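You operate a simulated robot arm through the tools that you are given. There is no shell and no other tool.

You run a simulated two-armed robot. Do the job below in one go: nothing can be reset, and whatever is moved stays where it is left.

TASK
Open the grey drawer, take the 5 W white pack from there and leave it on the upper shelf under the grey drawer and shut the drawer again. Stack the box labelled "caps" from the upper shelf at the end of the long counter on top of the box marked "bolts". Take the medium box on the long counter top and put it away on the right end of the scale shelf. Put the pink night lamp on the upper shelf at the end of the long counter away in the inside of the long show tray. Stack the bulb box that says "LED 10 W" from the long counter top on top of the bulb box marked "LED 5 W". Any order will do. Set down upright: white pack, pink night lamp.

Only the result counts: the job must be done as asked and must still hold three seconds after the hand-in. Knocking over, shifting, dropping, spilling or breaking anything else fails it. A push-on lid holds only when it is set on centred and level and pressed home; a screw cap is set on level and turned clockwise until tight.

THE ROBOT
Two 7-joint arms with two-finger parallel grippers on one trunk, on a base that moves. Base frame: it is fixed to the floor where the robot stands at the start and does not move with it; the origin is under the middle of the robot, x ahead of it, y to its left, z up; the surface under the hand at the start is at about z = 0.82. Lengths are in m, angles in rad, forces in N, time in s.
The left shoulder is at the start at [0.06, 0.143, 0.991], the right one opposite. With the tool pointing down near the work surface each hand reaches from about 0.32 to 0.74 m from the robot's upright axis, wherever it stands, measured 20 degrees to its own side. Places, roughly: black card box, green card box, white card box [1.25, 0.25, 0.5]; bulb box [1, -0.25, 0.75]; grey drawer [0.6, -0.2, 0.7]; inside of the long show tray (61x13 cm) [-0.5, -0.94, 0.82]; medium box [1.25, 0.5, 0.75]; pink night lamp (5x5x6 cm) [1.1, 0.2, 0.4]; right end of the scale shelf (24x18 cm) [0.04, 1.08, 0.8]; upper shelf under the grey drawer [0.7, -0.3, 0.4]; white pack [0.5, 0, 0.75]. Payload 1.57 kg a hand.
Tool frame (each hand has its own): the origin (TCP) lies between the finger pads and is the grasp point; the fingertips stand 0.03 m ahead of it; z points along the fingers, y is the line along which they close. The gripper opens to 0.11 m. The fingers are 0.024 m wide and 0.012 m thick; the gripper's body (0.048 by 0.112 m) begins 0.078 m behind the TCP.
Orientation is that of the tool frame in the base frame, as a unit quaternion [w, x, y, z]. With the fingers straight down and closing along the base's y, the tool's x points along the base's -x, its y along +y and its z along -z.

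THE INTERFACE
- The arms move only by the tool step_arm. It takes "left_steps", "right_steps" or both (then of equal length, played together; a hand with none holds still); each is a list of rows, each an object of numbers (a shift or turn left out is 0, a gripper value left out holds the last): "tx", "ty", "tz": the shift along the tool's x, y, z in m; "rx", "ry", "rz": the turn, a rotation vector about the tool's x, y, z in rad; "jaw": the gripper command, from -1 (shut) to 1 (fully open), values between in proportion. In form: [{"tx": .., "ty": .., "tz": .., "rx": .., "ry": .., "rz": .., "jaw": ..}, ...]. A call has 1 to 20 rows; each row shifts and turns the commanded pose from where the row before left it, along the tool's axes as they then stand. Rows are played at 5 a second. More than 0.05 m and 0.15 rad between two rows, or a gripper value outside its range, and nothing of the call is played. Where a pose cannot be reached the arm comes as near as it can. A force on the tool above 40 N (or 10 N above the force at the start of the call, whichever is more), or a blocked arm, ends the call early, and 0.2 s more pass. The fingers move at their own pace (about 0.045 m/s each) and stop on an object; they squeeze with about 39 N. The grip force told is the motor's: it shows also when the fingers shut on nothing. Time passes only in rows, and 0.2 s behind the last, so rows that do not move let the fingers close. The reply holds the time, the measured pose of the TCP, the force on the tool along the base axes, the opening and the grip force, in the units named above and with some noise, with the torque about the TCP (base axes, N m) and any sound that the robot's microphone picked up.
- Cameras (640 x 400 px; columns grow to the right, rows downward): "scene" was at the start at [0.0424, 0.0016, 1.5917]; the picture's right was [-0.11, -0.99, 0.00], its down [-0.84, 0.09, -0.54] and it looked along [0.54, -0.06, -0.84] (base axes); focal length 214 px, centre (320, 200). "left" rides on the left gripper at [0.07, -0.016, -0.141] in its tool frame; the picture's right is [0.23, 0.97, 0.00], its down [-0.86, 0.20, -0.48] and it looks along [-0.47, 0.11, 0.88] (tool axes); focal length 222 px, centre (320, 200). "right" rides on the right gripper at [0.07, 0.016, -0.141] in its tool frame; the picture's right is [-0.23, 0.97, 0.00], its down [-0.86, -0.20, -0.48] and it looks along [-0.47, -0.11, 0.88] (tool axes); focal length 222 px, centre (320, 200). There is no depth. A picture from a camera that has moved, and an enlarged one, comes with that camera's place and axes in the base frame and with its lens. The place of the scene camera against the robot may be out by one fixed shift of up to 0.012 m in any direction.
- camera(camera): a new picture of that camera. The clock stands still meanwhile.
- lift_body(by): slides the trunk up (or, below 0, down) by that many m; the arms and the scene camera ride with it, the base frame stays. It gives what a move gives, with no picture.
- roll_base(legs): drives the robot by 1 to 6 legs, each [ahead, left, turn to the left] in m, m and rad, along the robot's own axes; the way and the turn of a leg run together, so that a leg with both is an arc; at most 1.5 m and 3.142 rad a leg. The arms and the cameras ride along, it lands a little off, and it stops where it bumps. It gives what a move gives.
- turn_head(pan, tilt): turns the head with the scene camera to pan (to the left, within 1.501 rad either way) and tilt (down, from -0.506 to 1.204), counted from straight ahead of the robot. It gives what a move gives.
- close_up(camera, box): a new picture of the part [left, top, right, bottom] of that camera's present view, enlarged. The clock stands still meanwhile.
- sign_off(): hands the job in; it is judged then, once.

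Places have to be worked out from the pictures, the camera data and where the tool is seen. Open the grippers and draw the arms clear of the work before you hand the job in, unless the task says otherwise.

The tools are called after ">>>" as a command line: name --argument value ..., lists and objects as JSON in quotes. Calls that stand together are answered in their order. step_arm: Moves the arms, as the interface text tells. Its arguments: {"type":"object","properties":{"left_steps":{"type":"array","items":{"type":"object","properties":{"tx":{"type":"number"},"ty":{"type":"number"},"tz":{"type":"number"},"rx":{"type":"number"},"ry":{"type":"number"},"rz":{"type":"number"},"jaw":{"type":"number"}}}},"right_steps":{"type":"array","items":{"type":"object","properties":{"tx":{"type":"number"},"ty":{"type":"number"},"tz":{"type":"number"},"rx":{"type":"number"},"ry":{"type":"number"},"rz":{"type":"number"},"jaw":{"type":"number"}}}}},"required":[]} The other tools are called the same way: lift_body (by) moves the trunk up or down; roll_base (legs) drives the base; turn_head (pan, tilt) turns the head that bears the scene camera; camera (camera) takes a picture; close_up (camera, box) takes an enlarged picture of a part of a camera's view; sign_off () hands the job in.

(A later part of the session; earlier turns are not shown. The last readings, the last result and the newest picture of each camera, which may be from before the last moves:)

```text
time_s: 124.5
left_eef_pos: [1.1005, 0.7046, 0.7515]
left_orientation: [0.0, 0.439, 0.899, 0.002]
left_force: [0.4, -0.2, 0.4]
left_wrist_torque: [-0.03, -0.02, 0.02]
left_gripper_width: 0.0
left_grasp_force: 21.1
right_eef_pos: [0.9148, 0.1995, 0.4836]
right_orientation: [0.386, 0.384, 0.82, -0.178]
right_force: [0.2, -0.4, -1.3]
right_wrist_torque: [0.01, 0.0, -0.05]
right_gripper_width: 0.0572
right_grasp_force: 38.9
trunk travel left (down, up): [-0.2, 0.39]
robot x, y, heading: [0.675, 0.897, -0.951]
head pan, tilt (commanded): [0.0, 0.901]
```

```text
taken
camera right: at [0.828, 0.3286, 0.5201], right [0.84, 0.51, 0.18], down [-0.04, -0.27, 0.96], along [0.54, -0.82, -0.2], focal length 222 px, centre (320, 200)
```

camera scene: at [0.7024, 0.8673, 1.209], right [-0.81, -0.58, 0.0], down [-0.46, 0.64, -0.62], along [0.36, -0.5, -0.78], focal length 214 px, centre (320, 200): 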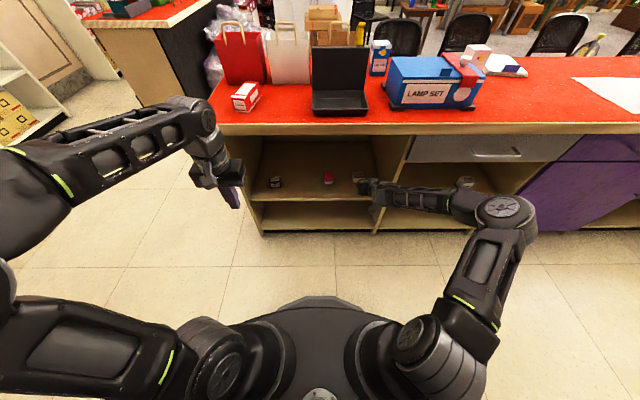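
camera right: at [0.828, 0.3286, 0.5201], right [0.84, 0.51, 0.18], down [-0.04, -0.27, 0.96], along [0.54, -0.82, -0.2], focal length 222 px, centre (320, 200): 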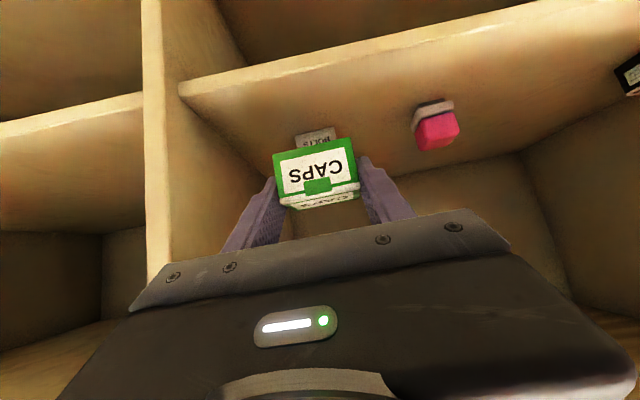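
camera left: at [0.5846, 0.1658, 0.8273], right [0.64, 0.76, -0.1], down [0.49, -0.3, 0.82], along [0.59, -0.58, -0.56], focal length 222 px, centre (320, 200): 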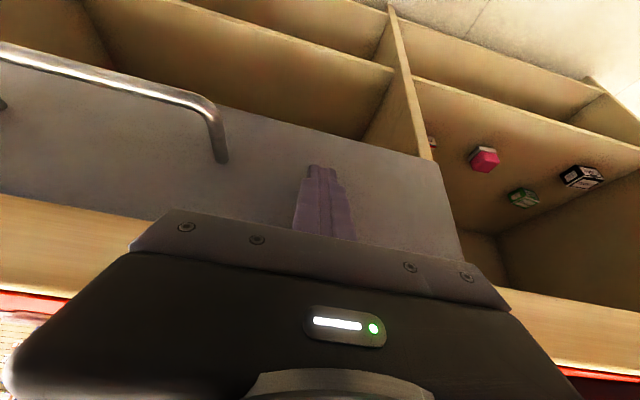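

I advance in small steps, watching the forearm against the divider.

>>> step_arm --right_steps '[{"tx": -0.0255, "tz": 0.0308}, {"tx": -0.0128, "tz": 0.0154}]'

>>> close_up --camera "scene" --box '[300, 120, 540, 270]'

>>> camera --camera "right"

```text
time_s: 125.1
left_eef_pos: [1.1005, 0.704, 0.7508]
left_orientation: [0.0, 0.439, 0.899, 0.002]
left_force: [-0.6, -1.1, -0.8]
left_wrist_torque: [0.04, 0.0, 0.01]
left_gripper_width: 0.0
left_grasp_force: 21.0
right_eef_pos: [0.9544, 0.1549, 0.484]
right_orientation: [0.387, 0.384, 0.819, -0.178]
right_force: [0.0, -0.2, -0.3]
right_wrist_torque: [-0.02, 0.02, 0.02]
right_gripper_width: 0.0574
right_grasp_force: 39.1
trunk travel left (down, up): [-0.2, 0.39]
robot x, y, heading: [0.673, 0.8934, -0.948]
head pan, tilt (commanded): [0.0, 0.901]
```

```text
2.67 times, centred on (420, 195) of scene
camera zoom: at [0.7024, 0.8672, 1.209], right [-0.81, -0.58, 0.0], down [-0.46, 0.64, -0.62], along [0.36, -0.5, -0.78], focal length 572 px, centre (53, 213)
```

zoom: 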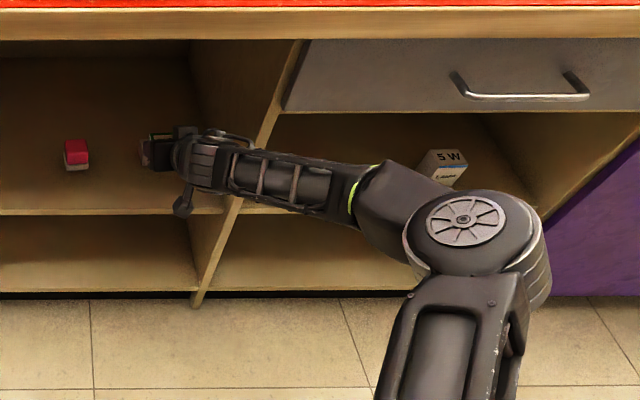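

```text
taken
camera right: at [0.8683, 0.2827, 0.521], right [0.84, 0.51, 0.18], down [-0.04, -0.27, 0.96], along [0.54, -0.82, -0.2], focal length 222 px, centre (320, 200)
```

right: 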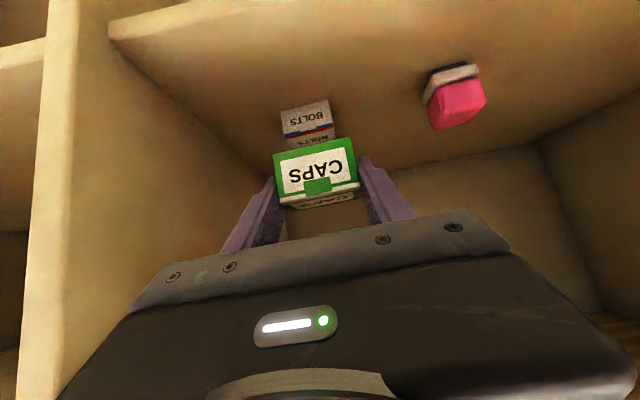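

Clear so far. I go another 4 cm and look again.

>>> step_arm --right_steps '[{"tx": -0.0128, "ty": -0.002, "tz": 0.0154}, {"tx": -0.0128, "ty": -0.002, "tz": 0.0154}]'

>>> close_up --camera "scene" --box '[300, 120, 540, 270]'

>>> camera --camera "right"

```text
time_s: 125.7
left_eef_pos: [1.1011, 0.7032, 0.7511]
left_orientation: [0.0, 0.438, 0.899, 0.003]
left_force: [-0.2, 0.6, -0.6]
left_wrist_torque: [0.01, -0.02, 0.01]
left_gripper_width: 0.0
left_grasp_force: 21.4
right_eef_pos: [0.9781, 0.1184, 0.4844]
right_orientation: [0.386, 0.385, 0.819, -0.179]
right_force: [-0.2, -0.1, -1.0]
right_wrist_torque: [0.0, 0.03, 0.01]
right_gripper_width: 0.0575
right_grasp_force: 39.6
trunk travel left (down, up): [-0.2, 0.39]
robot x, y, heading: [0.6739, 0.8923, -0.947]
head pan, tilt (commanded): [0.0, 0.901]
```

```text
2.67 times, centred on (420, 195) of scene
camera zoom: at [0.7024, 0.8673, 1.209], right [-0.81, -0.58, 0.0], down [-0.46, 0.64, -0.62], along [0.36, -0.5, -0.78], focal length 572 px, centre (53, 213)
```

zoom: 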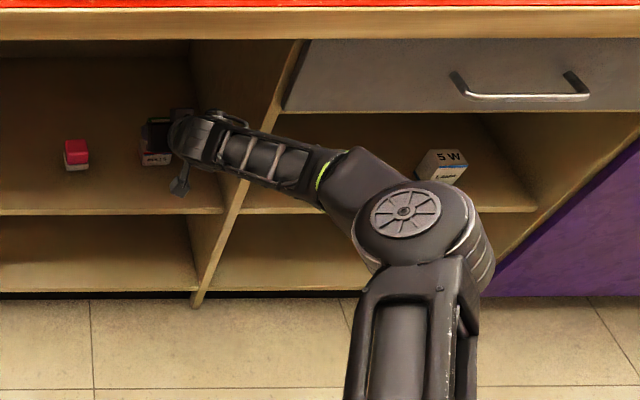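

```text
taken
camera right: at [0.8918, 0.2488, 0.5215], right [0.84, 0.51, 0.18], down [-0.04, -0.27, 0.96], along [0.54, -0.82, -0.2], focal length 222 px, centre (320, 200)
```

right: 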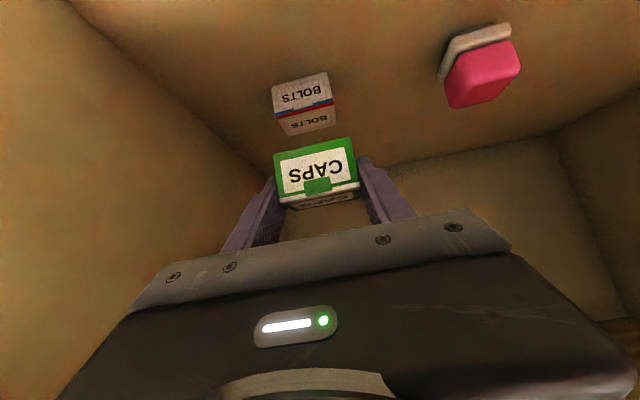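

The arm is straightening well with the divider clear. Another 3.6 cm forward brings CAPS above BOLTS.

>>> step_arm --right_steps '[{"tx": -0.0114, "ty": 0.0007, "tz": 0.0137}, {"tx": -0.0114, "ty": 0.0007, "tz": 0.0137}]'

>>> close_up --camera "scene" --box '[300, 120, 540, 270]'

>>> close_up --camera "right" --box '[230, 60, 410, 220]'

```text
time_s: 126.3
left_eef_pos: [1.1007, 0.7037, 0.7519]
left_orientation: [0.0, 0.438, 0.899, 0.001]
left_force: [0.5, -0.2, 0.0]
left_wrist_torque: [0.03, 0.02, -0.02]
left_gripper_width: 0.0
left_grasp_force: 20.9
right_eef_pos: [1.0008, 0.0921, 0.4841]
right_orientation: [0.387, 0.384, 0.819, -0.179]
right_force: [-1.1, 0.3, -0.1]
right_wrist_torque: [0.06, 0.04, 0.07]
right_gripper_width: 0.0569
right_grasp_force: 38.7
trunk travel left (down, up): [-0.2, 0.39]
robot x, y, heading: [0.6721, 0.8975, -0.948]
head pan, tilt (commanded): [0.0, 0.901]
```

```text
2.67 times, centred on (420, 195) of scene
camera zoom: at [0.7024, 0.8672, 1.209], right [-0.81, -0.58, 0.0], down [-0.46, 0.64, -0.62], along [0.36, -0.5, -0.78], focal length 572 px, centre (53, 213)
```

zoom: 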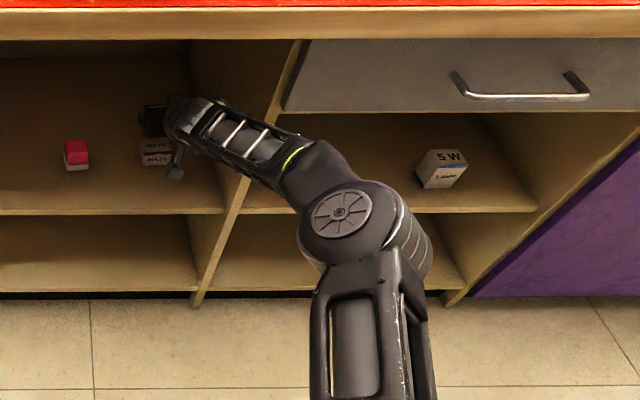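

```text
2.50 times, centred on (320, 140) of right
camera zoom: at [0.9154, 0.2211, 0.5207], right [0.84, 0.51, 0.18], down [-0.04, -0.27, 0.96], along [0.54, -0.82, -0.2], focal length 555 px, centre (320, 350)
```

zoom: 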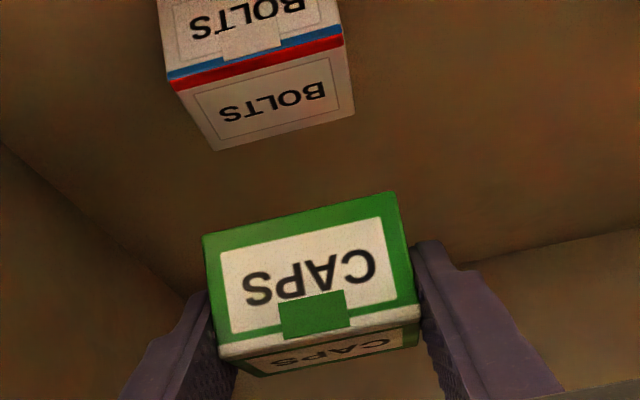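

CAPS is within 3 mm of BOLTS' centre. I shift 3 mm right and lower toward contact.

>>> step_arm --right_steps '[{"ty": -0.003}, {"tx": 0.0154, "tz": 0.0128}, {"tx": 0.0154, "tz": 0.0128}, {"tx": 0.0046, "tz": 0.0038}]'

>>> close_up --camera "right" --box '[230, 60, 410, 220]'

>>> close_up --camera "scene" --box '[330, 150, 400, 200]'

```text
time_s: 127.3
left_eef_pos: [1.1017, 0.7038, 0.7513]
left_orientation: [0.0, 0.438, 0.899, 0.002]
left_force: [0.4, 0.6, 0.3]
left_wrist_torque: [0.02, 0.0, -0.02]
left_gripper_width: 0.0
left_grasp_force: 21.6
right_eef_pos: [0.9994, 0.0907, 0.438]
right_orientation: [0.387, 0.384, 0.82, -0.178]
right_force: [0.3, -0.3, -1.1]
right_wrist_torque: [0.0, 0.05, 0.01]
right_gripper_width: 0.0573
right_grasp_force: 38.9
trunk travel left (down, up): [-0.2, 0.39]
robot x, y, heading: [0.6756, 0.8963, -0.944]
head pan, tilt (commanded): [0.0, 0.901]
```

```text
2.50 times, centred on (320, 140) of right
camera zoom: at [0.9139, 0.2193, 0.4751], right [0.84, 0.51, 0.18], down [-0.04, -0.27, 0.96], along [0.54, -0.82, -0.2], focal length 555 px, centre (320, 350)
```

zoom: 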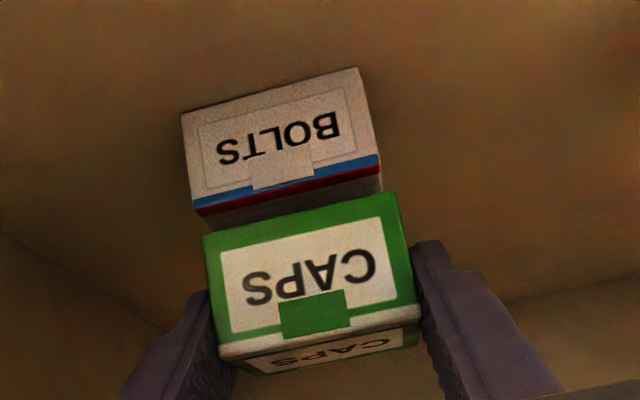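

```text
8.00 times, centred on (365, 175) of scene
camera zoom: at [0.7025, 0.8672, 1.209], right [-0.81, -0.58, 0.0], down [-0.46, 0.64, -0.62], along [0.36, -0.5, -0.78], focal length 1716 px, centre (-40, 400)
```

zoom: 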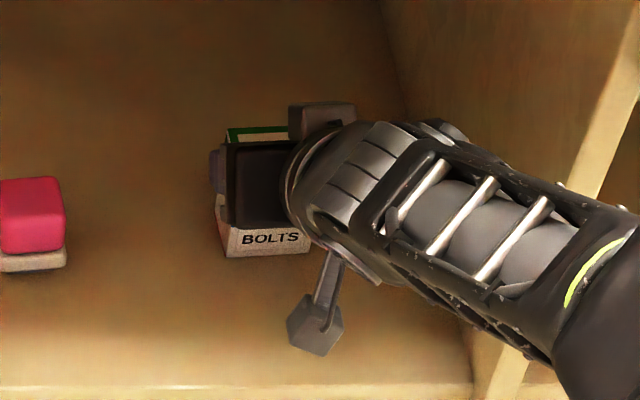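

Alignment is within a few mm. I lower in 2 mm steps until CAPS rests on BOLTS.

>>> step_arm --right_steps '[{"tx": 0.0019, "tz": -0.0023}, {"tx": 0.0023, "tz": 0.0019}, {"tx": 0.0}]'

>>> step_arm --right_steps '[{"tx": 0.0015, "tz": 0.0013}, {"tx": 0.0}]'

>>> step_arm --right_steps '[{"tx": 0.0015, "tz": 0.0013}, {"tx": 0.0}]'

```text
time_s: 128.1
left_eef_pos: [1.1008, 0.7033, 0.7516]
left_orientation: [0.0, 0.438, 0.899, 0.002]
left_force: [0.1, 0.0, 0.2]
left_wrist_torque: [0.01, -0.04, 0.05]
left_gripper_width: 0.0001
left_grasp_force: 21.0
right_eef_pos: [0.9971, 0.0913, 0.4359]
right_orientation: [0.387, 0.385, 0.819, -0.178]
right_force: [0.7, 0.2, -0.5]
right_wrist_torque: [0.03, 0.02, -0.01]
right_gripper_width: 0.0572
right_grasp_force: 38.8
trunk travel left (down, up): [-0.2, 0.39]
robot x, y, heading: [0.6702, 0.8955, -0.95]
head pan, tilt (commanded): [0.0, 0.901]
```

```text
time_s: 128.7
left_eef_pos: [1.1007, 0.704, 0.7514]
left_orientation: [-0.001, 0.438, 0.899, 0.002]
left_force: [-0.3, 1.2, 0.4]
left_wrist_torque: [0.03, 0.0, -0.01]
left_gripper_width: 0.0
left_grasp_force: 21.5
right_eef_pos: [0.998, 0.0922, 0.4322]
right_orientation: [0.387, 0.384, 0.819, -0.178]
right_force: [-0.3, 0.5, -0.6]
right_wrist_torque: [0.02, 0.0, 0.03]
right_gripper_width: 0.0574
right_grasp_force: 39.5
trunk travel left (down, up): [-0.2, 0.39]
robot x, y, heading: [0.6697, 0.8937, -0.947]
head pan, tilt (commanded): [0.0, 0.901]
```

```text
time_s: 129.3
left_eef_pos: [1.0996, 0.7037, 0.7516]
left_orientation: [-0.001, 0.438, 0.899, 0.002]
left_force: [1.2, 0.2, -0.2]
left_wrist_torque: [0.02, 0.01, -0.03]
left_gripper_width: 0.0
left_grasp_force: 21.7
right_eef_pos: [0.9968, 0.0923, 0.4318]
right_orientation: [0.386, 0.385, 0.819, -0.179]
right_force: [-0.3, 0.8, -1.7]
right_wrist_torque: [0.02, 0.01, -0.01]
right_gripper_width: 0.0574
right_grasp_force: 38.6
trunk travel left (down, up): [-0.2, 0.39]
robot x, y, heading: [0.671, 0.8959, -0.949]
head pan, tilt (commanded): [0.0, 0.901]
```

>>> step_arm --right_steps '[{"tx": 0.0015, "tz": 0.0013}, {"tx": 0.0}]'

>>> step_arm --right_steps '[{"tx": 0.0015, "tz": 0.0013}, {"tx": 0.0}]'

```text
time_s: 129.9
left_eef_pos: [1.1025, 0.7036, 0.7512]
left_orientation: [0.0, 0.438, 0.899, 0.002]
left_force: [-0.7, 0.1, -0.1]
left_wrist_torque: [0.03, 0.02, -0.01]
left_gripper_width: 0.0001
left_grasp_force: 21.8
right_eef_pos: [0.997, 0.0923, 0.4294]
right_orientation: [0.386, 0.385, 0.819, -0.179]
right_force: [0.1, -0.5, 0.1]
right_wrist_torque: [0.02, 0.03, -0.01]
right_gripper_width: 0.0572
right_grasp_force: 38.9
trunk travel left (down, up): [-0.2, 0.39]
robot x, y, heading: [0.6728, 0.8954, -0.948]
head pan, tilt (commanded): [0.0, 0.901]
```

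```text
time_s: 130.5
left_eef_pos: [1.0997, 0.7038, 0.7521]
left_orientation: [0.0, 0.439, 0.899, 0.001]
left_force: [0.5, 0.4, 0.3]
left_wrist_torque: [0.05, -0.02, -0.02]
left_gripper_width: 0.0001
left_grasp_force: 21.5
right_eef_pos: [0.998, 0.0926, 0.4298]
right_orientation: [0.387, 0.384, 0.819, -0.179]
right_force: [0.1, -1.7, 4.1]
right_wrist_torque: [-0.23, 0.06, -0.03]
right_gripper_width: 0.0572
right_grasp_force: 39.2
trunk travel left (down, up): [-0.2, 0.39]
robot x, y, heading: [0.6724, 0.8999, -0.947]
head pan, tilt (commanded): [0.0, 0.901]
```

Contact felt (4 N). Before releasing I check the alignment in the hand view.

>>> close_up --camera "right" --box '[230, 60, 410, 220]'

```text
2.50 times, centred on (320, 140) of right
camera zoom: at [0.9123, 0.2209, 0.4653], right [0.84, 0.51, 0.18], down [-0.05, -0.26, 0.96], along [0.54, -0.82, -0.2], focal length 555 px, centre (320, 350)
```

zoom: 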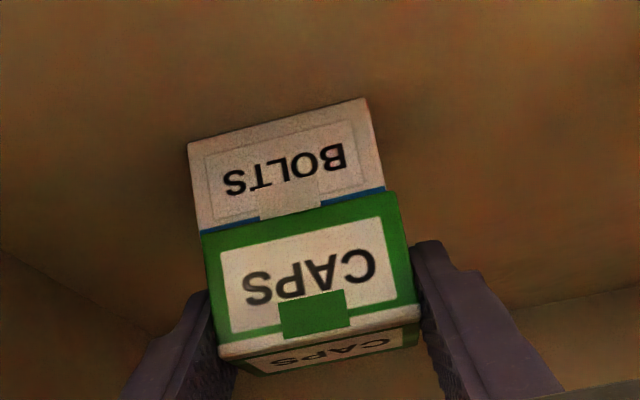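

CAPS overhangs BOLTS' front by ~6 mm, so I lift 3 mm, shift 6 mm deeper, and set it down again.

>>> step_arm --right_steps '[{"tx": -0.0027, "tz": -0.0022}, {"tx": -0.0038, "tz": 0.0046}, {"tx": 0.0015, "tz": 0.0013}, {"tx": 0.0}]'

>>> step_arm --right_steps '[{"tx": 0.0015, "tz": 0.0013}, {"tx": 0.0}]'

>>> close_up --camera "right" --box '[230, 60, 410, 220]'

```text
time_s: 131.5
left_eef_pos: [1.1006, 0.7037, 0.7499]
left_orientation: [0.001, 0.438, 0.899, 0.001]
left_force: [-0.7, -0.3, -0.4]
left_wrist_torque: [0.02, 0.04, 0.01]
left_gripper_width: 0.0001
left_grasp_force: 21.6
right_eef_pos: [1.0012, 0.0878, 0.4293]
right_orientation: [0.386, 0.385, 0.819, -0.178]
right_force: [0.1, 0.3, 2.1]
right_wrist_torque: [-0.09, 0.04, 0.01]
right_gripper_width: 0.0572
right_grasp_force: 38.8
trunk travel left (down, up): [-0.2, 0.39]
robot x, y, heading: [0.6736, 0.8975, -0.945]
head pan, tilt (commanded): [0.0, 0.901]
```

```text
time_s: 132.1
left_eef_pos: [1.1003, 0.7042, 0.752]
left_orientation: [0.0, 0.439, 0.899, 0.001]
left_force: [0.2, 0.1, -0.2]
left_wrist_torque: [-0.02, 0.0, 0.0]
left_gripper_width: 0.0001
left_grasp_force: 21.9
right_eef_pos: [1.0022, 0.088, 0.4275]
right_orientation: [0.388, 0.383, 0.819, -0.179]
right_force: [-0.5, -0.6, 8.4]
right_wrist_torque: [-0.17, 0.16, 0.0]
right_gripper_width: 0.0573
right_grasp_force: 39.1
trunk travel left (down, up): [-0.2, 0.39]
robot x, y, heading: [0.6725, 0.8943, -0.949]
head pan, tilt (commanded): [0.0, 0.901]
```

```text
2.50 times, centred on (320, 140) of right
camera zoom: at [0.9164, 0.2164, 0.4651], right [0.84, 0.51, 0.18], down [-0.05, -0.26, 0.96], along [0.54, -0.82, -0.2], focal length 555 px, centre (320, 350)
```

zoom: 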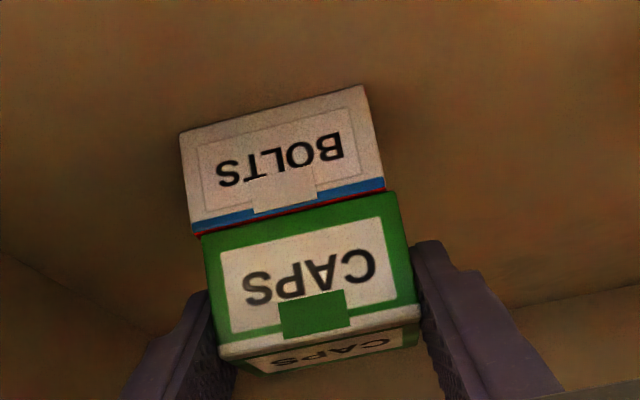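

Now nearly flush and centred with 8 N contact. I release and withdraw along the fingers' axis.

>>> step_arm --right_steps '[{"jaw": 0.0}, {"jaw": 0.3}, {"jaw": 0.3}, {"jaw": 0.3}, {"tz": -0.03}, {"tz": -0.04}, {"tz": -0.04}, {"tz": -0.04}]'

>>> camera --camera "right"

>>> close_up --camera "scene" --box '[240, 130, 440, 255]'

```text
time_s: 133.9
left_eef_pos: [1.101, 0.7034, 0.7506]
left_orientation: [0.0, 0.439, 0.899, 0.002]
left_force: [0.9, 0.2, 0.5]
left_wrist_torque: [0.0, 0.03, 0.02]
left_gripper_width: 0.0
left_grasp_force: 21.1
right_eef_pos: [0.9257, 0.176, 0.5219]
right_orientation: [0.387, 0.384, 0.819, -0.179]
right_force: [-0.2, 0.8, 0.3]
right_wrist_torque: [-0.03, 0.01, 0.03]
right_gripper_width: 0.0713
right_grasp_force: 0.1
trunk travel left (down, up): [-0.2, 0.39]
robot x, y, heading: [0.6726, 0.8949, -0.948]
head pan, tilt (commanded): [0.0, 0.901]
```

```text
taken
camera right: at [0.8404, 0.3041, 0.559], right [0.84, 0.51, 0.18], down [-0.04, -0.27, 0.96], along [0.54, -0.82, -0.2], focal length 222 px, centre (320, 200)
```

right: 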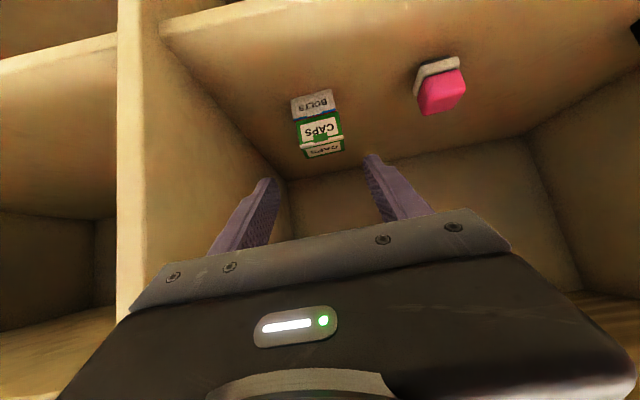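

```text
3.20 times, centred on (340, 192) of scene
camera zoom: at [0.7024, 0.8672, 1.209], right [-0.81, -0.58, 0.0], down [-0.46, 0.64, -0.62], along [0.36, -0.5, -0.78], focal length 686 px, centre (256, 224)
```

zoom: 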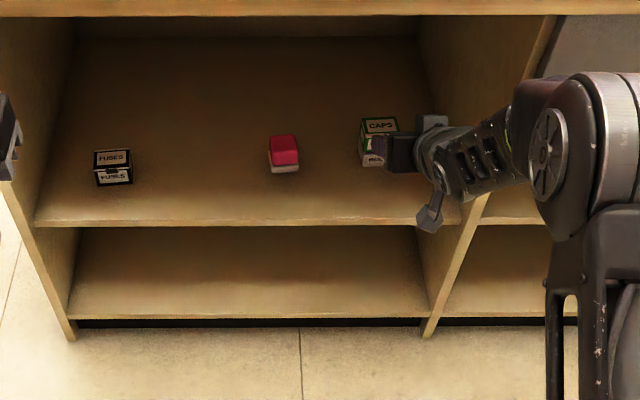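

CAPS now rests squarely on BOLTS. Next the pink lamp: I shift the right hand left 16 cm in line with it and open wider.

>>> step_arm --right_steps '[{"ty": 0.033, "jaw": 0.5}, {"ty": 0.033}, {"ty": 0.033}, {"ty": 0.033}, {"ty": 0.03}]'

>>> camera --camera "right"

>>> close_up --camera "right" --box '[240, 50, 420, 200]'

>>> close_up --camera "scene" --box '[300, 150, 380, 200]'

```text
time_s: 135.1
left_eef_pos: [1.1015, 0.7039, 0.7504]
left_orientation: [0.0, 0.439, 0.899, 0.002]
left_force: [0.4, 1.1, -0.3]
left_wrist_torque: [-0.01, -0.01, 0.0]
left_gripper_width: 0.0002
left_grasp_force: 21.4
right_eef_pos: [1.0538, 0.2809, 0.5222]
right_orientation: [0.386, 0.385, 0.819, -0.179]
right_force: [0.7, 0.1, 0.2]
right_wrist_torque: [0.02, 0.03, -0.04]
right_gripper_width: 0.0824
right_grasp_force: 0.0
trunk travel left (down, up): [-0.2, 0.39]
robot x, y, heading: [0.6713, 0.8948, -0.948]
head pan, tilt (commanded): [0.0, 0.901]
```

```text
taken
camera right: at [0.9671, 0.4092, 0.5599], right [0.84, 0.51, 0.18], down [-0.04, -0.27, 0.96], along [0.54, -0.82, -0.2], focal length 222 px, centre (320, 200)
```

right: 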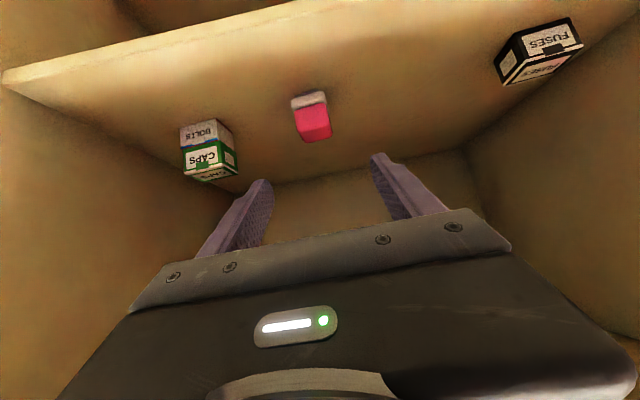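

```text
2.67 times, centred on (330, 125) of right
camera zoom: at [0.9671, 0.4092, 0.5599], right [0.84, 0.51, 0.18], down [-0.04, -0.27, 0.96], along [0.54, -0.82, -0.2], focal length 592 px, centre (293, 400)
```

zoom: 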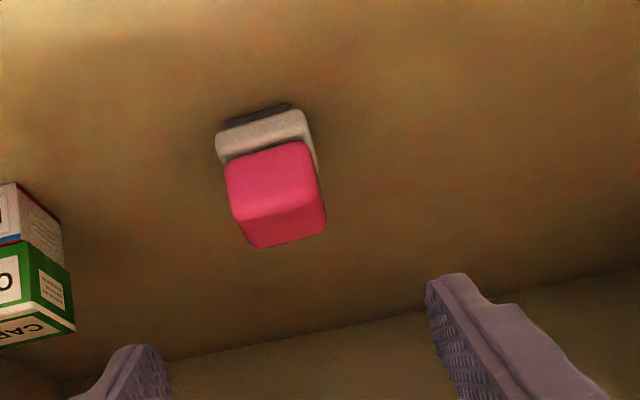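

```text
8.00 times, centred on (340, 175) of scene
camera zoom: at [0.7024, 0.8673, 1.209], right [-0.81, -0.58, 0.0], down [-0.46, 0.64, -0.62], along [0.36, -0.5, -0.78], focal length 1716 px, centre (160, 400)
```

zoom: 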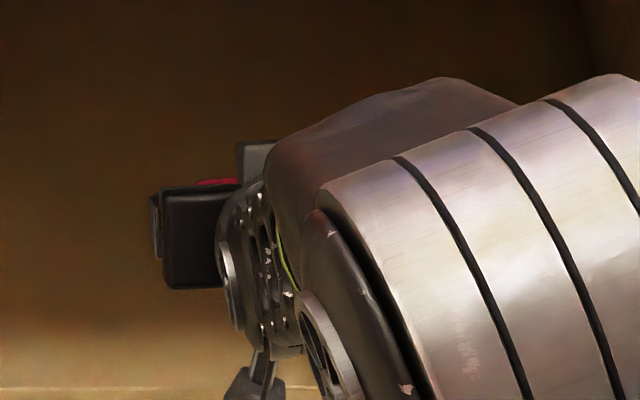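

Lamp centre ≈ (1.135, 0.180), about 4.6 cm wide, top z≈0.418. I move to the pre-grasp spot.

>>> step_arm --right_steps '[{"tx": 0.0049, "ty": -0.001, "tz": 0.038}, {"tx": 0.0049, "ty": -0.001, "tz": 0.038}, {"tx": 0.0049, "ty": -0.001, "tz": 0.038}]'

>>> close_up --camera "right" --box '[230, 60, 410, 220]'

```text
time_s: 135.9
left_eef_pos: [1.1003, 0.7044, 0.7515]
left_orientation: [0.001, 0.439, 0.899, 0.001]
left_force: [-0.8, 0.4, 0.2]
left_wrist_torque: [0.02, -0.02, 0.0]
left_gripper_width: 0.0001
left_grasp_force: 21.3
right_eef_pos: [1.1016, 0.2157, 0.438]
right_orientation: [0.387, 0.384, 0.819, -0.178]
right_force: [0.2, 0.8, 0.3]
right_wrist_torque: [0.01, 0.03, 0.03]
right_gripper_width: 0.0825
right_grasp_force: 0.1
trunk travel left (down, up): [-0.2, 0.39]
robot x, y, heading: [0.6724, 0.8943, -0.942]
head pan, tilt (commanded): [0.0, 0.901]
```

```text
2.50 times, centred on (320, 140) of right
camera zoom: at [1.0155, 0.3453, 0.4737], right [0.84, 0.51, 0.18], down [-0.04, -0.27, 0.96], along [0.54, -0.82, -0.2], focal length 555 px, centre (320, 350)
```

zoom: 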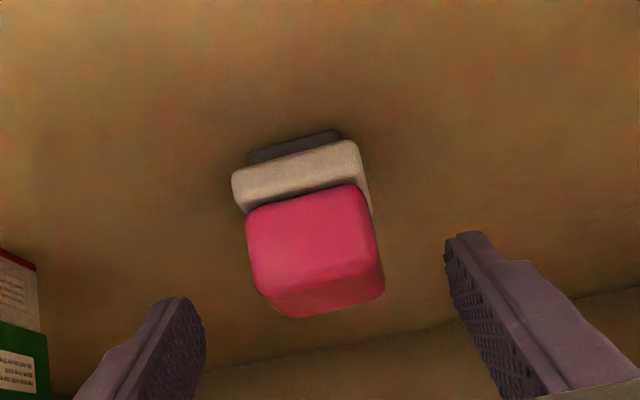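

Centred. I advance 6 cm along the finger axis and close on the lamp.

>>> step_arm --right_steps '[{"tz": 0.03}, {"tz": 0.029}, {"jaw": -1}, {"jaw": -1}, {"jaw": -1}, {"jaw": -1}, {"jaw": -1}]'

>>> close_up --camera "right" --box '[230, 60, 410, 220]'

```text
time_s: 137.5
left_eef_pos: [1.1009, 0.703, 0.7519]
left_orientation: [-0.001, 0.439, 0.899, 0.002]
left_force: [0.7, 0.3, 0.4]
left_wrist_torque: [0.0, 0.02, 0.02]
left_gripper_width: 0.0
left_grasp_force: 20.9
right_eef_pos: [1.1296, 0.1844, 0.3983]
right_orientation: [0.387, 0.385, 0.819, -0.178]
right_force: [-0.9, 0.6, 0.6]
right_wrist_torque: [0.0, 0.01, 0.0]
right_gripper_width: 0.045
right_grasp_force: 39.3
trunk travel left (down, up): [-0.2, 0.39]
robot x, y, heading: [0.6705, 0.9001, -0.948]
head pan, tilt (commanded): [0.0, 0.901]
```

```text
2.50 times, centred on (320, 140) of right
camera zoom: at [1.0434, 0.312, 0.4355], right [0.84, 0.51, 0.18], down [-0.04, -0.27, 0.96], along [0.54, -0.82, -0.2], focal length 555 px, centre (320, 350)
```

zoom: 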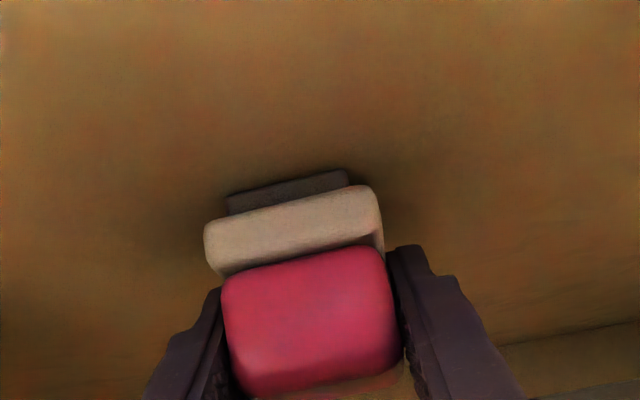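

Lamp gripped (4.5 cm). I lift it 7 cm and draw it out of the compartment.

>>> step_arm --right_steps '[{"tx": -0.0154, "tz": -0.0128}, {"tx": -0.0231, "tz": -0.0191}, {"tx": -0.0154, "tz": -0.0128}, {"tx": 0.0255, "tz": -0.0308}, {"tx": 0.0255, "tz": -0.0308}, {"tx": 0.0255, "tz": -0.0308}, {"tx": 0.0255, "tz": -0.0308}]'

>>> camera --camera "right"

>>> camera --camera "scene"

```text
time_s: 139.1
left_eef_pos: [1.1006, 0.7043, 0.7509]
left_orientation: [0.0, 0.438, 0.899, 0.002]
left_force: [0.8, -0.2, 1.2]
left_wrist_torque: [0.03, 0.0, 0.01]
left_gripper_width: 0.0002
left_grasp_force: 21.2
right_eef_pos: [1.0262, 0.3063, 0.474]
right_orientation: [0.386, 0.384, 0.819, -0.178]
right_force: [-0.1, 0.1, -0.7]
right_wrist_torque: [-0.01, -0.01, -0.03]
right_gripper_width: 0.0448
right_grasp_force: 38.8
trunk travel left (down, up): [-0.2, 0.39]
robot x, y, heading: [0.6754, 0.8956, -0.953]
head pan, tilt (commanded): [0.0, 0.901]
```

```text
taken
camera right: at [0.94, 0.4343, 0.509], right [0.84, 0.51, 0.18], down [-0.04, -0.27, 0.96], along [0.54, -0.82, -0.2], focal length 222 px, centre (320, 200)
```

right: 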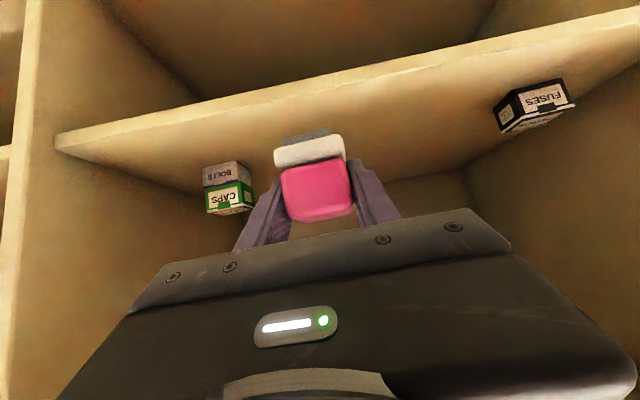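

```text
taken
camera scene: at [0.7025, 0.8672, 1.209], right [-0.81, -0.58, 0.0], down [-0.46, 0.64, -0.62], along [0.36, -0.5, -0.78], focal length 214 px, centre (320, 200)
```

scene: 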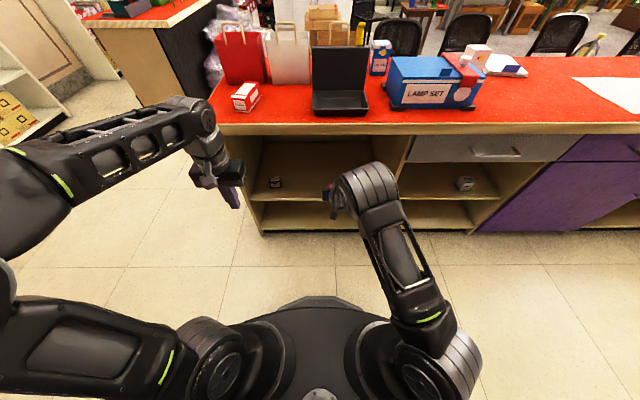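

I pull the lamp fully clear of the counter edge, then raise the trunk.

>>> step_arm --right_steps '[{"tx": 0.0255, "tz": -0.0308}, {"tx": 0.0255, "tz": -0.0308}]'

>>> roll_base --legs '[[-0.03, 0, 0]]'

>>> camera --camera "scene"

```text
time_s: 139.7
left_eef_pos: [1.1011, 0.7035, 0.7517]
left_orientation: [0.0, 0.439, 0.899, 0.001]
left_force: [0.1, 0.0, 0.9]
left_wrist_torque: [0.0, 0.0, 0.03]
left_gripper_width: 0.0
left_grasp_force: 21.6
right_eef_pos: [0.9746, 0.3673, 0.471]
right_orientation: [0.387, 0.384, 0.819, -0.179]
right_force: [-0.6, 0.7, 0.0]
right_wrist_torque: [0.0, 0.0, 0.01]
right_gripper_width: 0.0448
right_grasp_force: 38.9
trunk travel left (down, up): [-0.2, 0.39]
robot x, y, heading: [0.6731, 0.8964, -0.944]
head pan, tilt (commanded): [0.0, 0.901]
```

```text
time_s: 140.6
left_eef_pos: [1.0826, 0.7273, 0.7519]
left_orientation: [-0.001, 0.438, 0.899, 0.002]
left_force: [-1.1, 0.2, 0.1]
left_wrist_torque: [0.01, -0.01, 0.01]
left_gripper_width: 0.0
left_grasp_force: 21.6
right_eef_pos: [0.9574, 0.3906, 0.472]
right_orientation: [0.386, 0.384, 0.82, -0.178]
right_force: [0.0, 0.3, -0.9]
right_wrist_torque: [-0.02, 0.01, -0.02]
right_gripper_width: 0.0452
right_grasp_force: 39.1
trunk travel left (down, up): [-0.2, 0.39]
robot x, y, heading: [0.6546, 0.9191, -0.948]
head pan, tilt (commanded): [0.0, 0.901]
```

```text
taken
camera scene: at [0.685, 0.8916, 1.209], right [-0.81, -0.58, 0.0], down [-0.46, 0.64, -0.62], along [0.36, -0.5, -0.78], focal length 214 px, centre (320, 200)
```

scene: 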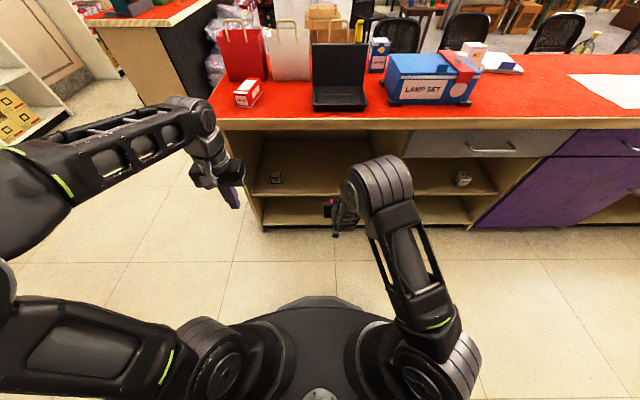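

Clear of the edge by ~4.5 cm. I raise the trunk fully.

>>> lift_body --by 0.39

>>> camera --camera "scene"

```text
time_s: 144.3
left_eef_pos: [1.0843, 0.7282, 1.1414]
left_orientation: [-0.001, 0.438, 0.899, 0.001]
left_force: [1.0, -0.3, 0.5]
left_wrist_torque: [0.01, -0.01, -0.02]
left_gripper_width: 0.0
left_grasp_force: 21.5
right_eef_pos: [0.9574, 0.3908, 0.8608]
right_orientation: [0.386, 0.385, 0.819, -0.178]
right_force: [0.4, -0.2, -0.8]
right_wrist_torque: [-0.02, 0.01, 0.01]
right_gripper_width: 0.0448
right_grasp_force: 39.0
trunk travel left (down, up): [-0.59, 0.0]
robot x, y, heading: [0.655, 0.9217, -0.946]
head pan, tilt (commanded): [0.0, 0.901]
```

```text
taken
camera scene: at [0.685, 0.8915, 1.599], right [-0.81, -0.58, 0.0], down [-0.46, 0.64, -0.62], along [0.36, -0.5, -0.78], focal length 214 px, centre (320, 200)
```

scene: 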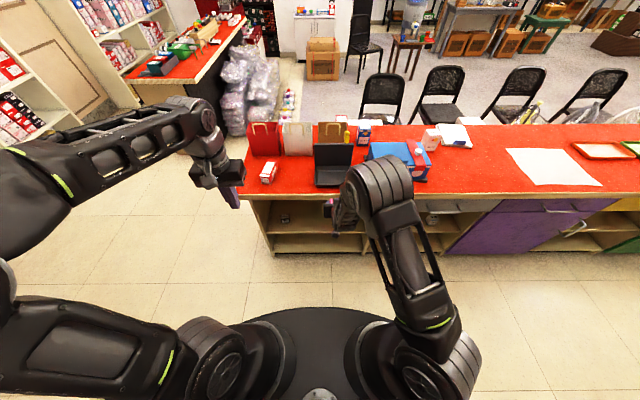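

I now carry the lamp right along the aisle toward the show tray, in stages.

>>> roll_base --legs '[[0, -1.0, 0]]'

>>> camera --camera "scene"

```text
time_s: 149.4
left_eef_pos: [0.284, 0.1502, 1.1412]
left_orientation: [0.0, 0.434, 0.901, 0.002]
left_force: [-0.3, -0.1, -0.3]
left_wrist_torque: [0.02, -0.01, 0.03]
left_gripper_width: 0.0
left_grasp_force: 21.9
right_eef_pos: [0.1614, -0.1886, 0.8611]
right_orientation: [0.388, 0.381, 0.821, -0.177]
right_force: [-0.2, 0.0, -0.9]
right_wrist_torque: [-0.03, 0.0, 0.02]
right_gripper_width: 0.0449
right_grasp_force: 38.9
trunk travel left (down, up): [-0.59, 0.0]
robot x, y, heading: [-0.1467, 0.3378, -0.935]
head pan, tilt (commanded): [0.0, 0.901]
```

```text
taken
camera scene: at [-0.1154, 0.3099, 1.599], right [-0.81, -0.59, 0.0], down [-0.46, 0.63, -0.62], along [0.37, -0.5, -0.78], focal length 214 px, centre (320, 200)
```

scene: 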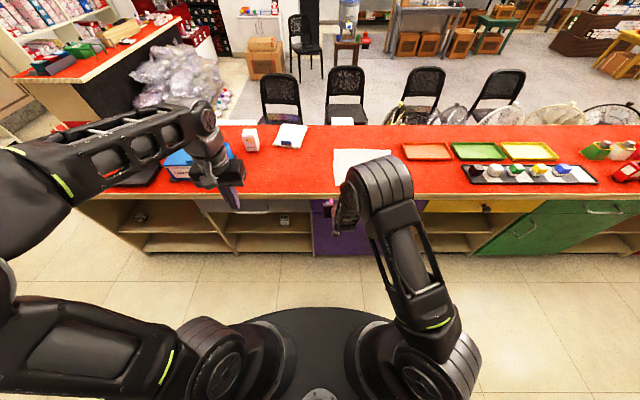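

The tray is in view ahead-right. I zoom in on it.

>>> close_up --camera "scene" --box '[440, 140, 640, 220]'

```text
3.20 times, centred on (540, 180) of scene
camera zoom: at [-0.1154, 0.3099, 1.599], right [-0.81, -0.59, 0.0], down [-0.46, 0.63, -0.62], along [0.37, -0.5, -0.78], focal length 686 px, centre (-384, 264)
```

zoom: 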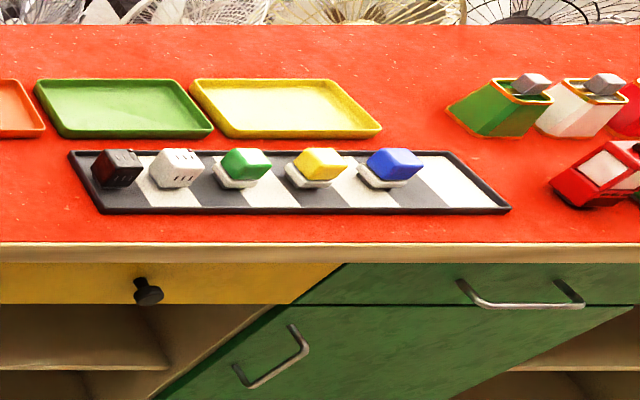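

The tray has five lamps with a free spot at its right end (about 1.31 m to my right, 13 cm behind the edge). I raise the lamp 8 cm and drive right 1.25 m.

>>> step_arm --right_steps '[{"tx": -0.0308, "tz": -0.0255}, {"tx": -0.0308, "tz": -0.0255}]'

>>> roll_base --legs '[[0, -1.25, 0]]'

>>> camera --camera "scene"

>>> close_up --camera "scene" --box '[200, 120, 440, 240]'

```text
time_s: 150.1
left_eef_pos: [0.2853, 0.1513, 1.1406]
left_orientation: [0.001, 0.434, 0.901, 0.001]
left_force: [-0.9, -0.3, 0.1]
left_wrist_torque: [0.01, -0.01, -0.03]
left_gripper_width: 0.0
left_grasp_force: 21.3
right_eef_pos: [0.1631, -0.1883, 0.9407]
right_orientation: [0.386, 0.381, 0.821, -0.177]
right_force: [0.0, -0.1, -0.2]
right_wrist_torque: [0.01, -0.02, -0.04]
right_gripper_width: 0.0446
right_grasp_force: 38.9
trunk travel left (down, up): [-0.59, 0.0]
robot x, y, heading: [-0.1456, 0.3371, -0.938]
head pan, tilt (commanded): [0.0, 0.901]
```

```text
time_s: 156.4
left_eef_pos: [-0.7307, -0.598, 1.1417]
left_orientation: [-0.001, 0.431, 0.903, 0.002]
left_force: [-0.6, -0.6, 0.0]
left_wrist_torque: [0.02, -0.02, -0.01]
left_gripper_width: 0.0002
left_grasp_force: 20.9
right_eef_pos: [-0.8498, -0.9388, 0.9417]
right_orientation: [0.389, 0.378, 0.822, -0.175]
right_force: [0.7, 0.0, -0.7]
right_wrist_torque: [0.01, -0.01, -0.01]
right_gripper_width: 0.045
right_grasp_force: 39.3
trunk travel left (down, up): [-0.59, 0.0]
robot x, y, heading: [-1.1651, -0.4084, -0.934]
head pan, tilt (commanded): [0.0, 0.901]
```

```text
taken
camera scene: at [-1.1313, -0.4407, 1.599], right [-0.8, -0.6, 0.0], down [-0.47, 0.63, -0.62], along [0.37, -0.5, -0.78], focal length 214 px, centre (320, 200)
```

scene: 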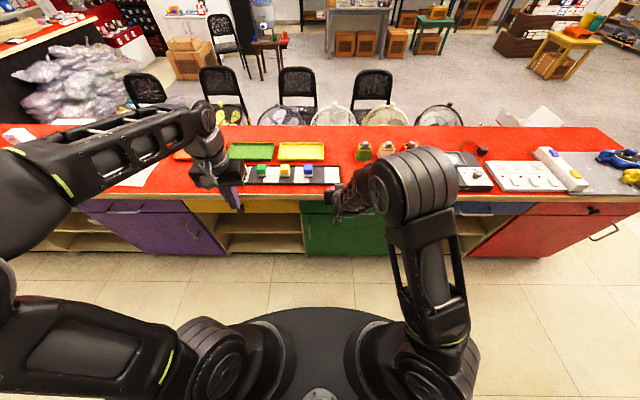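

```text
2.67 times, centred on (320, 180) of scene
camera zoom: at [-1.1313, -0.4407, 1.599], right [-0.8, -0.6, 0.0], down [-0.47, 0.63, -0.62], along [0.37, -0.5, -0.78], focal length 572 px, centre (320, 253)
```

zoom: 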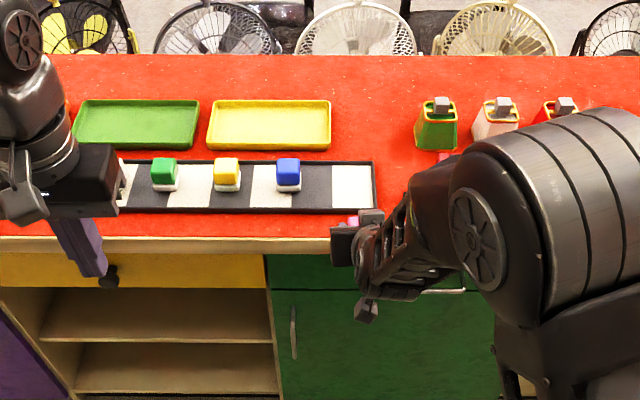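

Tray's right end is at l≈−0.105 and the blue lamp's edge at +0.036, so I aim for l≈−0.035, mid-depth: about (−0.694, −1.088). I drive 6 cm forward, then move the lamp over that spot.

>>> roll_base --legs '[[0.06, 0, 0]]'

>>> step_arm --right_steps '[{"ty": 0.02}, {"tx": -0.0255, "tz": 0.0308}, {"tx": -0.0255, "tz": 0.0308}, {"tx": -0.0255, "tz": 0.0308}]'

>>> camera --camera "right"

>>> close_up --camera "scene" --box '[220, 130, 420, 230]'

```text
time_s: 157.4
left_eef_pos: [-0.6942, -0.6475, 1.141]
left_orientation: [0.0, 0.432, 0.902, 0.002]
left_force: [-0.2, 0.2, 0.5]
left_wrist_torque: [0.06, 0.03, -0.02]
left_gripper_width: 0.0001
left_grasp_force: 21.2
right_eef_pos: [-0.8137, -0.9867, 0.94]
right_orientation: [0.387, 0.378, 0.822, -0.175]
right_force: [0.8, -0.7, -0.1]
right_wrist_torque: [-0.01, 0.0, -0.02]
right_gripper_width: 0.0447
right_grasp_force: 38.8
trunk travel left (down, up): [-0.59, 0.0]
robot x, y, heading: [-1.1265, -0.4596, -0.933]
head pan, tilt (commanded): [0.0, 0.901]
```

```text
time_s: 158.4
left_eef_pos: [-0.694, -0.6459, 1.1415]
left_orientation: [0.0, 0.432, 0.902, 0.002]
left_force: [0.5, 0.7, -0.8]
left_wrist_torque: [0.03, 0.0, -0.02]
left_gripper_width: 0.0003
left_grasp_force: 21.6
right_eef_pos: [-0.7209, -1.0651, 0.9412]
right_orientation: [0.388, 0.378, 0.822, -0.175]
right_force: [0.4, 0.1, -0.7]
right_wrist_torque: [-0.02, -0.03, 0.01]
right_gripper_width: 0.0447
right_grasp_force: 38.8
trunk travel left (down, up): [-0.59, 0.0]
robot x, y, heading: [-1.1237, -0.4597, -0.933]
head pan, tilt (commanded): [0.0, 0.901]
```

```text
taken
camera right: at [-0.8082, -0.9373, 0.9777], right [0.83, 0.52, 0.18], down [-0.04, -0.27, 0.96], along [0.55, -0.81, -0.2], focal length 222 px, centre (320, 200)
```

right: 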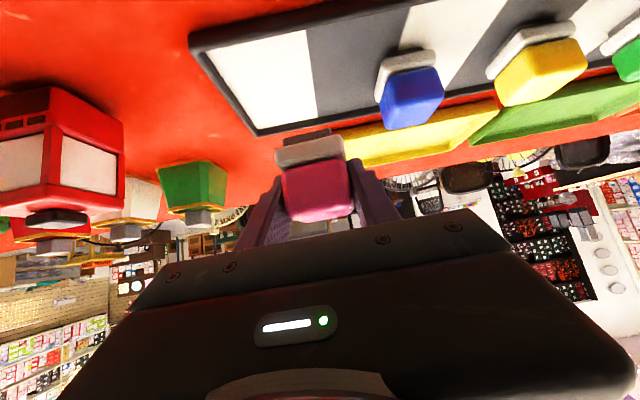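

```text
3.20 times, centred on (320, 180) of scene
camera zoom: at [-1.0949, -0.4891, 1.599], right [-0.8, -0.6, 0.0], down [-0.47, 0.63, -0.62], along [0.37, -0.5, -0.78], focal length 686 px, centre (320, 264)
```

zoom: 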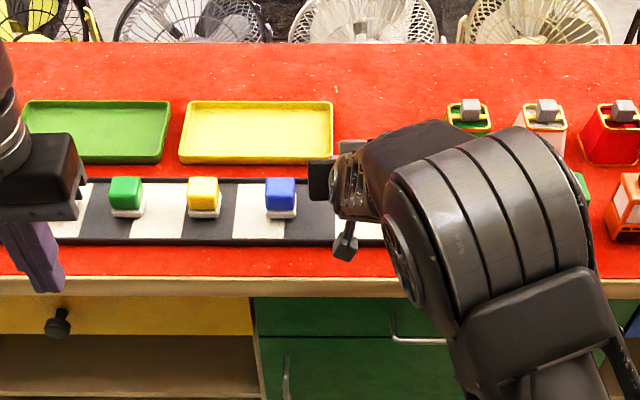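

Computed from the hand camera too: the target spot is 6.5 cm from the tray's right inner edge and centred in depth. I move 3 cm forward, then lower.

>>> step_arm --right_steps '[{"tx": -0.0189, "ty": 0.0055, "tz": 0.0228}, {"tx": 0.0154, "tz": 0.0127}, {"tx": 0.0154, "tz": 0.0127}, {"tx": 0.0154, "tz": 0.0127}]'

>>> camera --camera "right"

>>> close_up --camera "scene" --box '[260, 150, 360, 215]'

```text
time_s: 159.4
left_eef_pos: [-0.6947, -0.6454, 1.1415]
left_orientation: [0.0, 0.433, 0.902, 0.001]
left_force: [0.4, 0.2, 0.4]
left_wrist_torque: [0.0, 0.01, -0.01]
left_gripper_width: 0.0001
left_grasp_force: 21.1
right_eef_pos: [-0.6963, -1.0811, 0.8814]
right_orientation: [0.388, 0.378, 0.822, -0.176]
right_force: [-1.0, 0.3, -0.7]
right_wrist_torque: [0.01, 0.0, -0.04]
right_gripper_width: 0.0449
right_grasp_force: 38.6
trunk travel left (down, up): [-0.59, 0.0]
robot x, y, heading: [-1.1265, -0.4589, -0.933]
head pan, tilt (commanded): [0.0, 0.901]
```

```text
taken
camera right: at [-0.7846, -0.9538, 0.9176], right [0.83, 0.52, 0.18], down [-0.04, -0.27, 0.96], along [0.55, -0.81, -0.2], focal length 222 px, centre (320, 200)
```

right: 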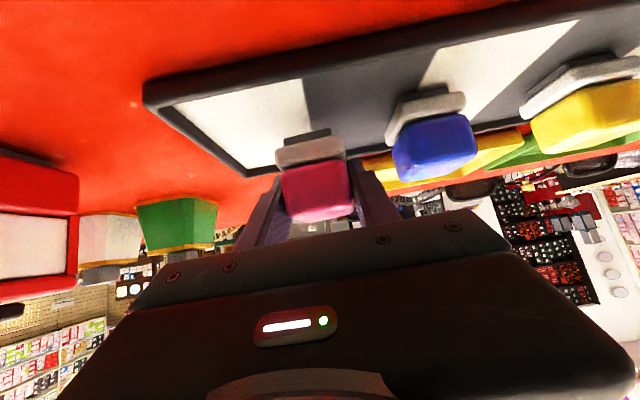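

```text
6.15 times, centred on (310, 182) of scene
camera zoom: at [-1.0956, -0.4883, 1.599], right [-0.8, -0.6, 0.0], down [-0.47, 0.63, -0.62], along [0.37, -0.5, -0.78], focal length 1320 px, centre (382, 308)
```

zoom: 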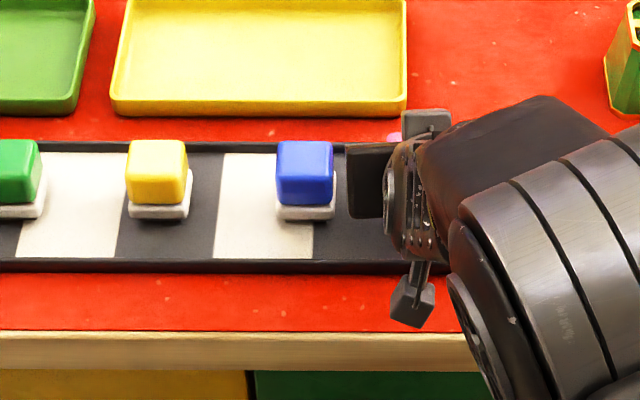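

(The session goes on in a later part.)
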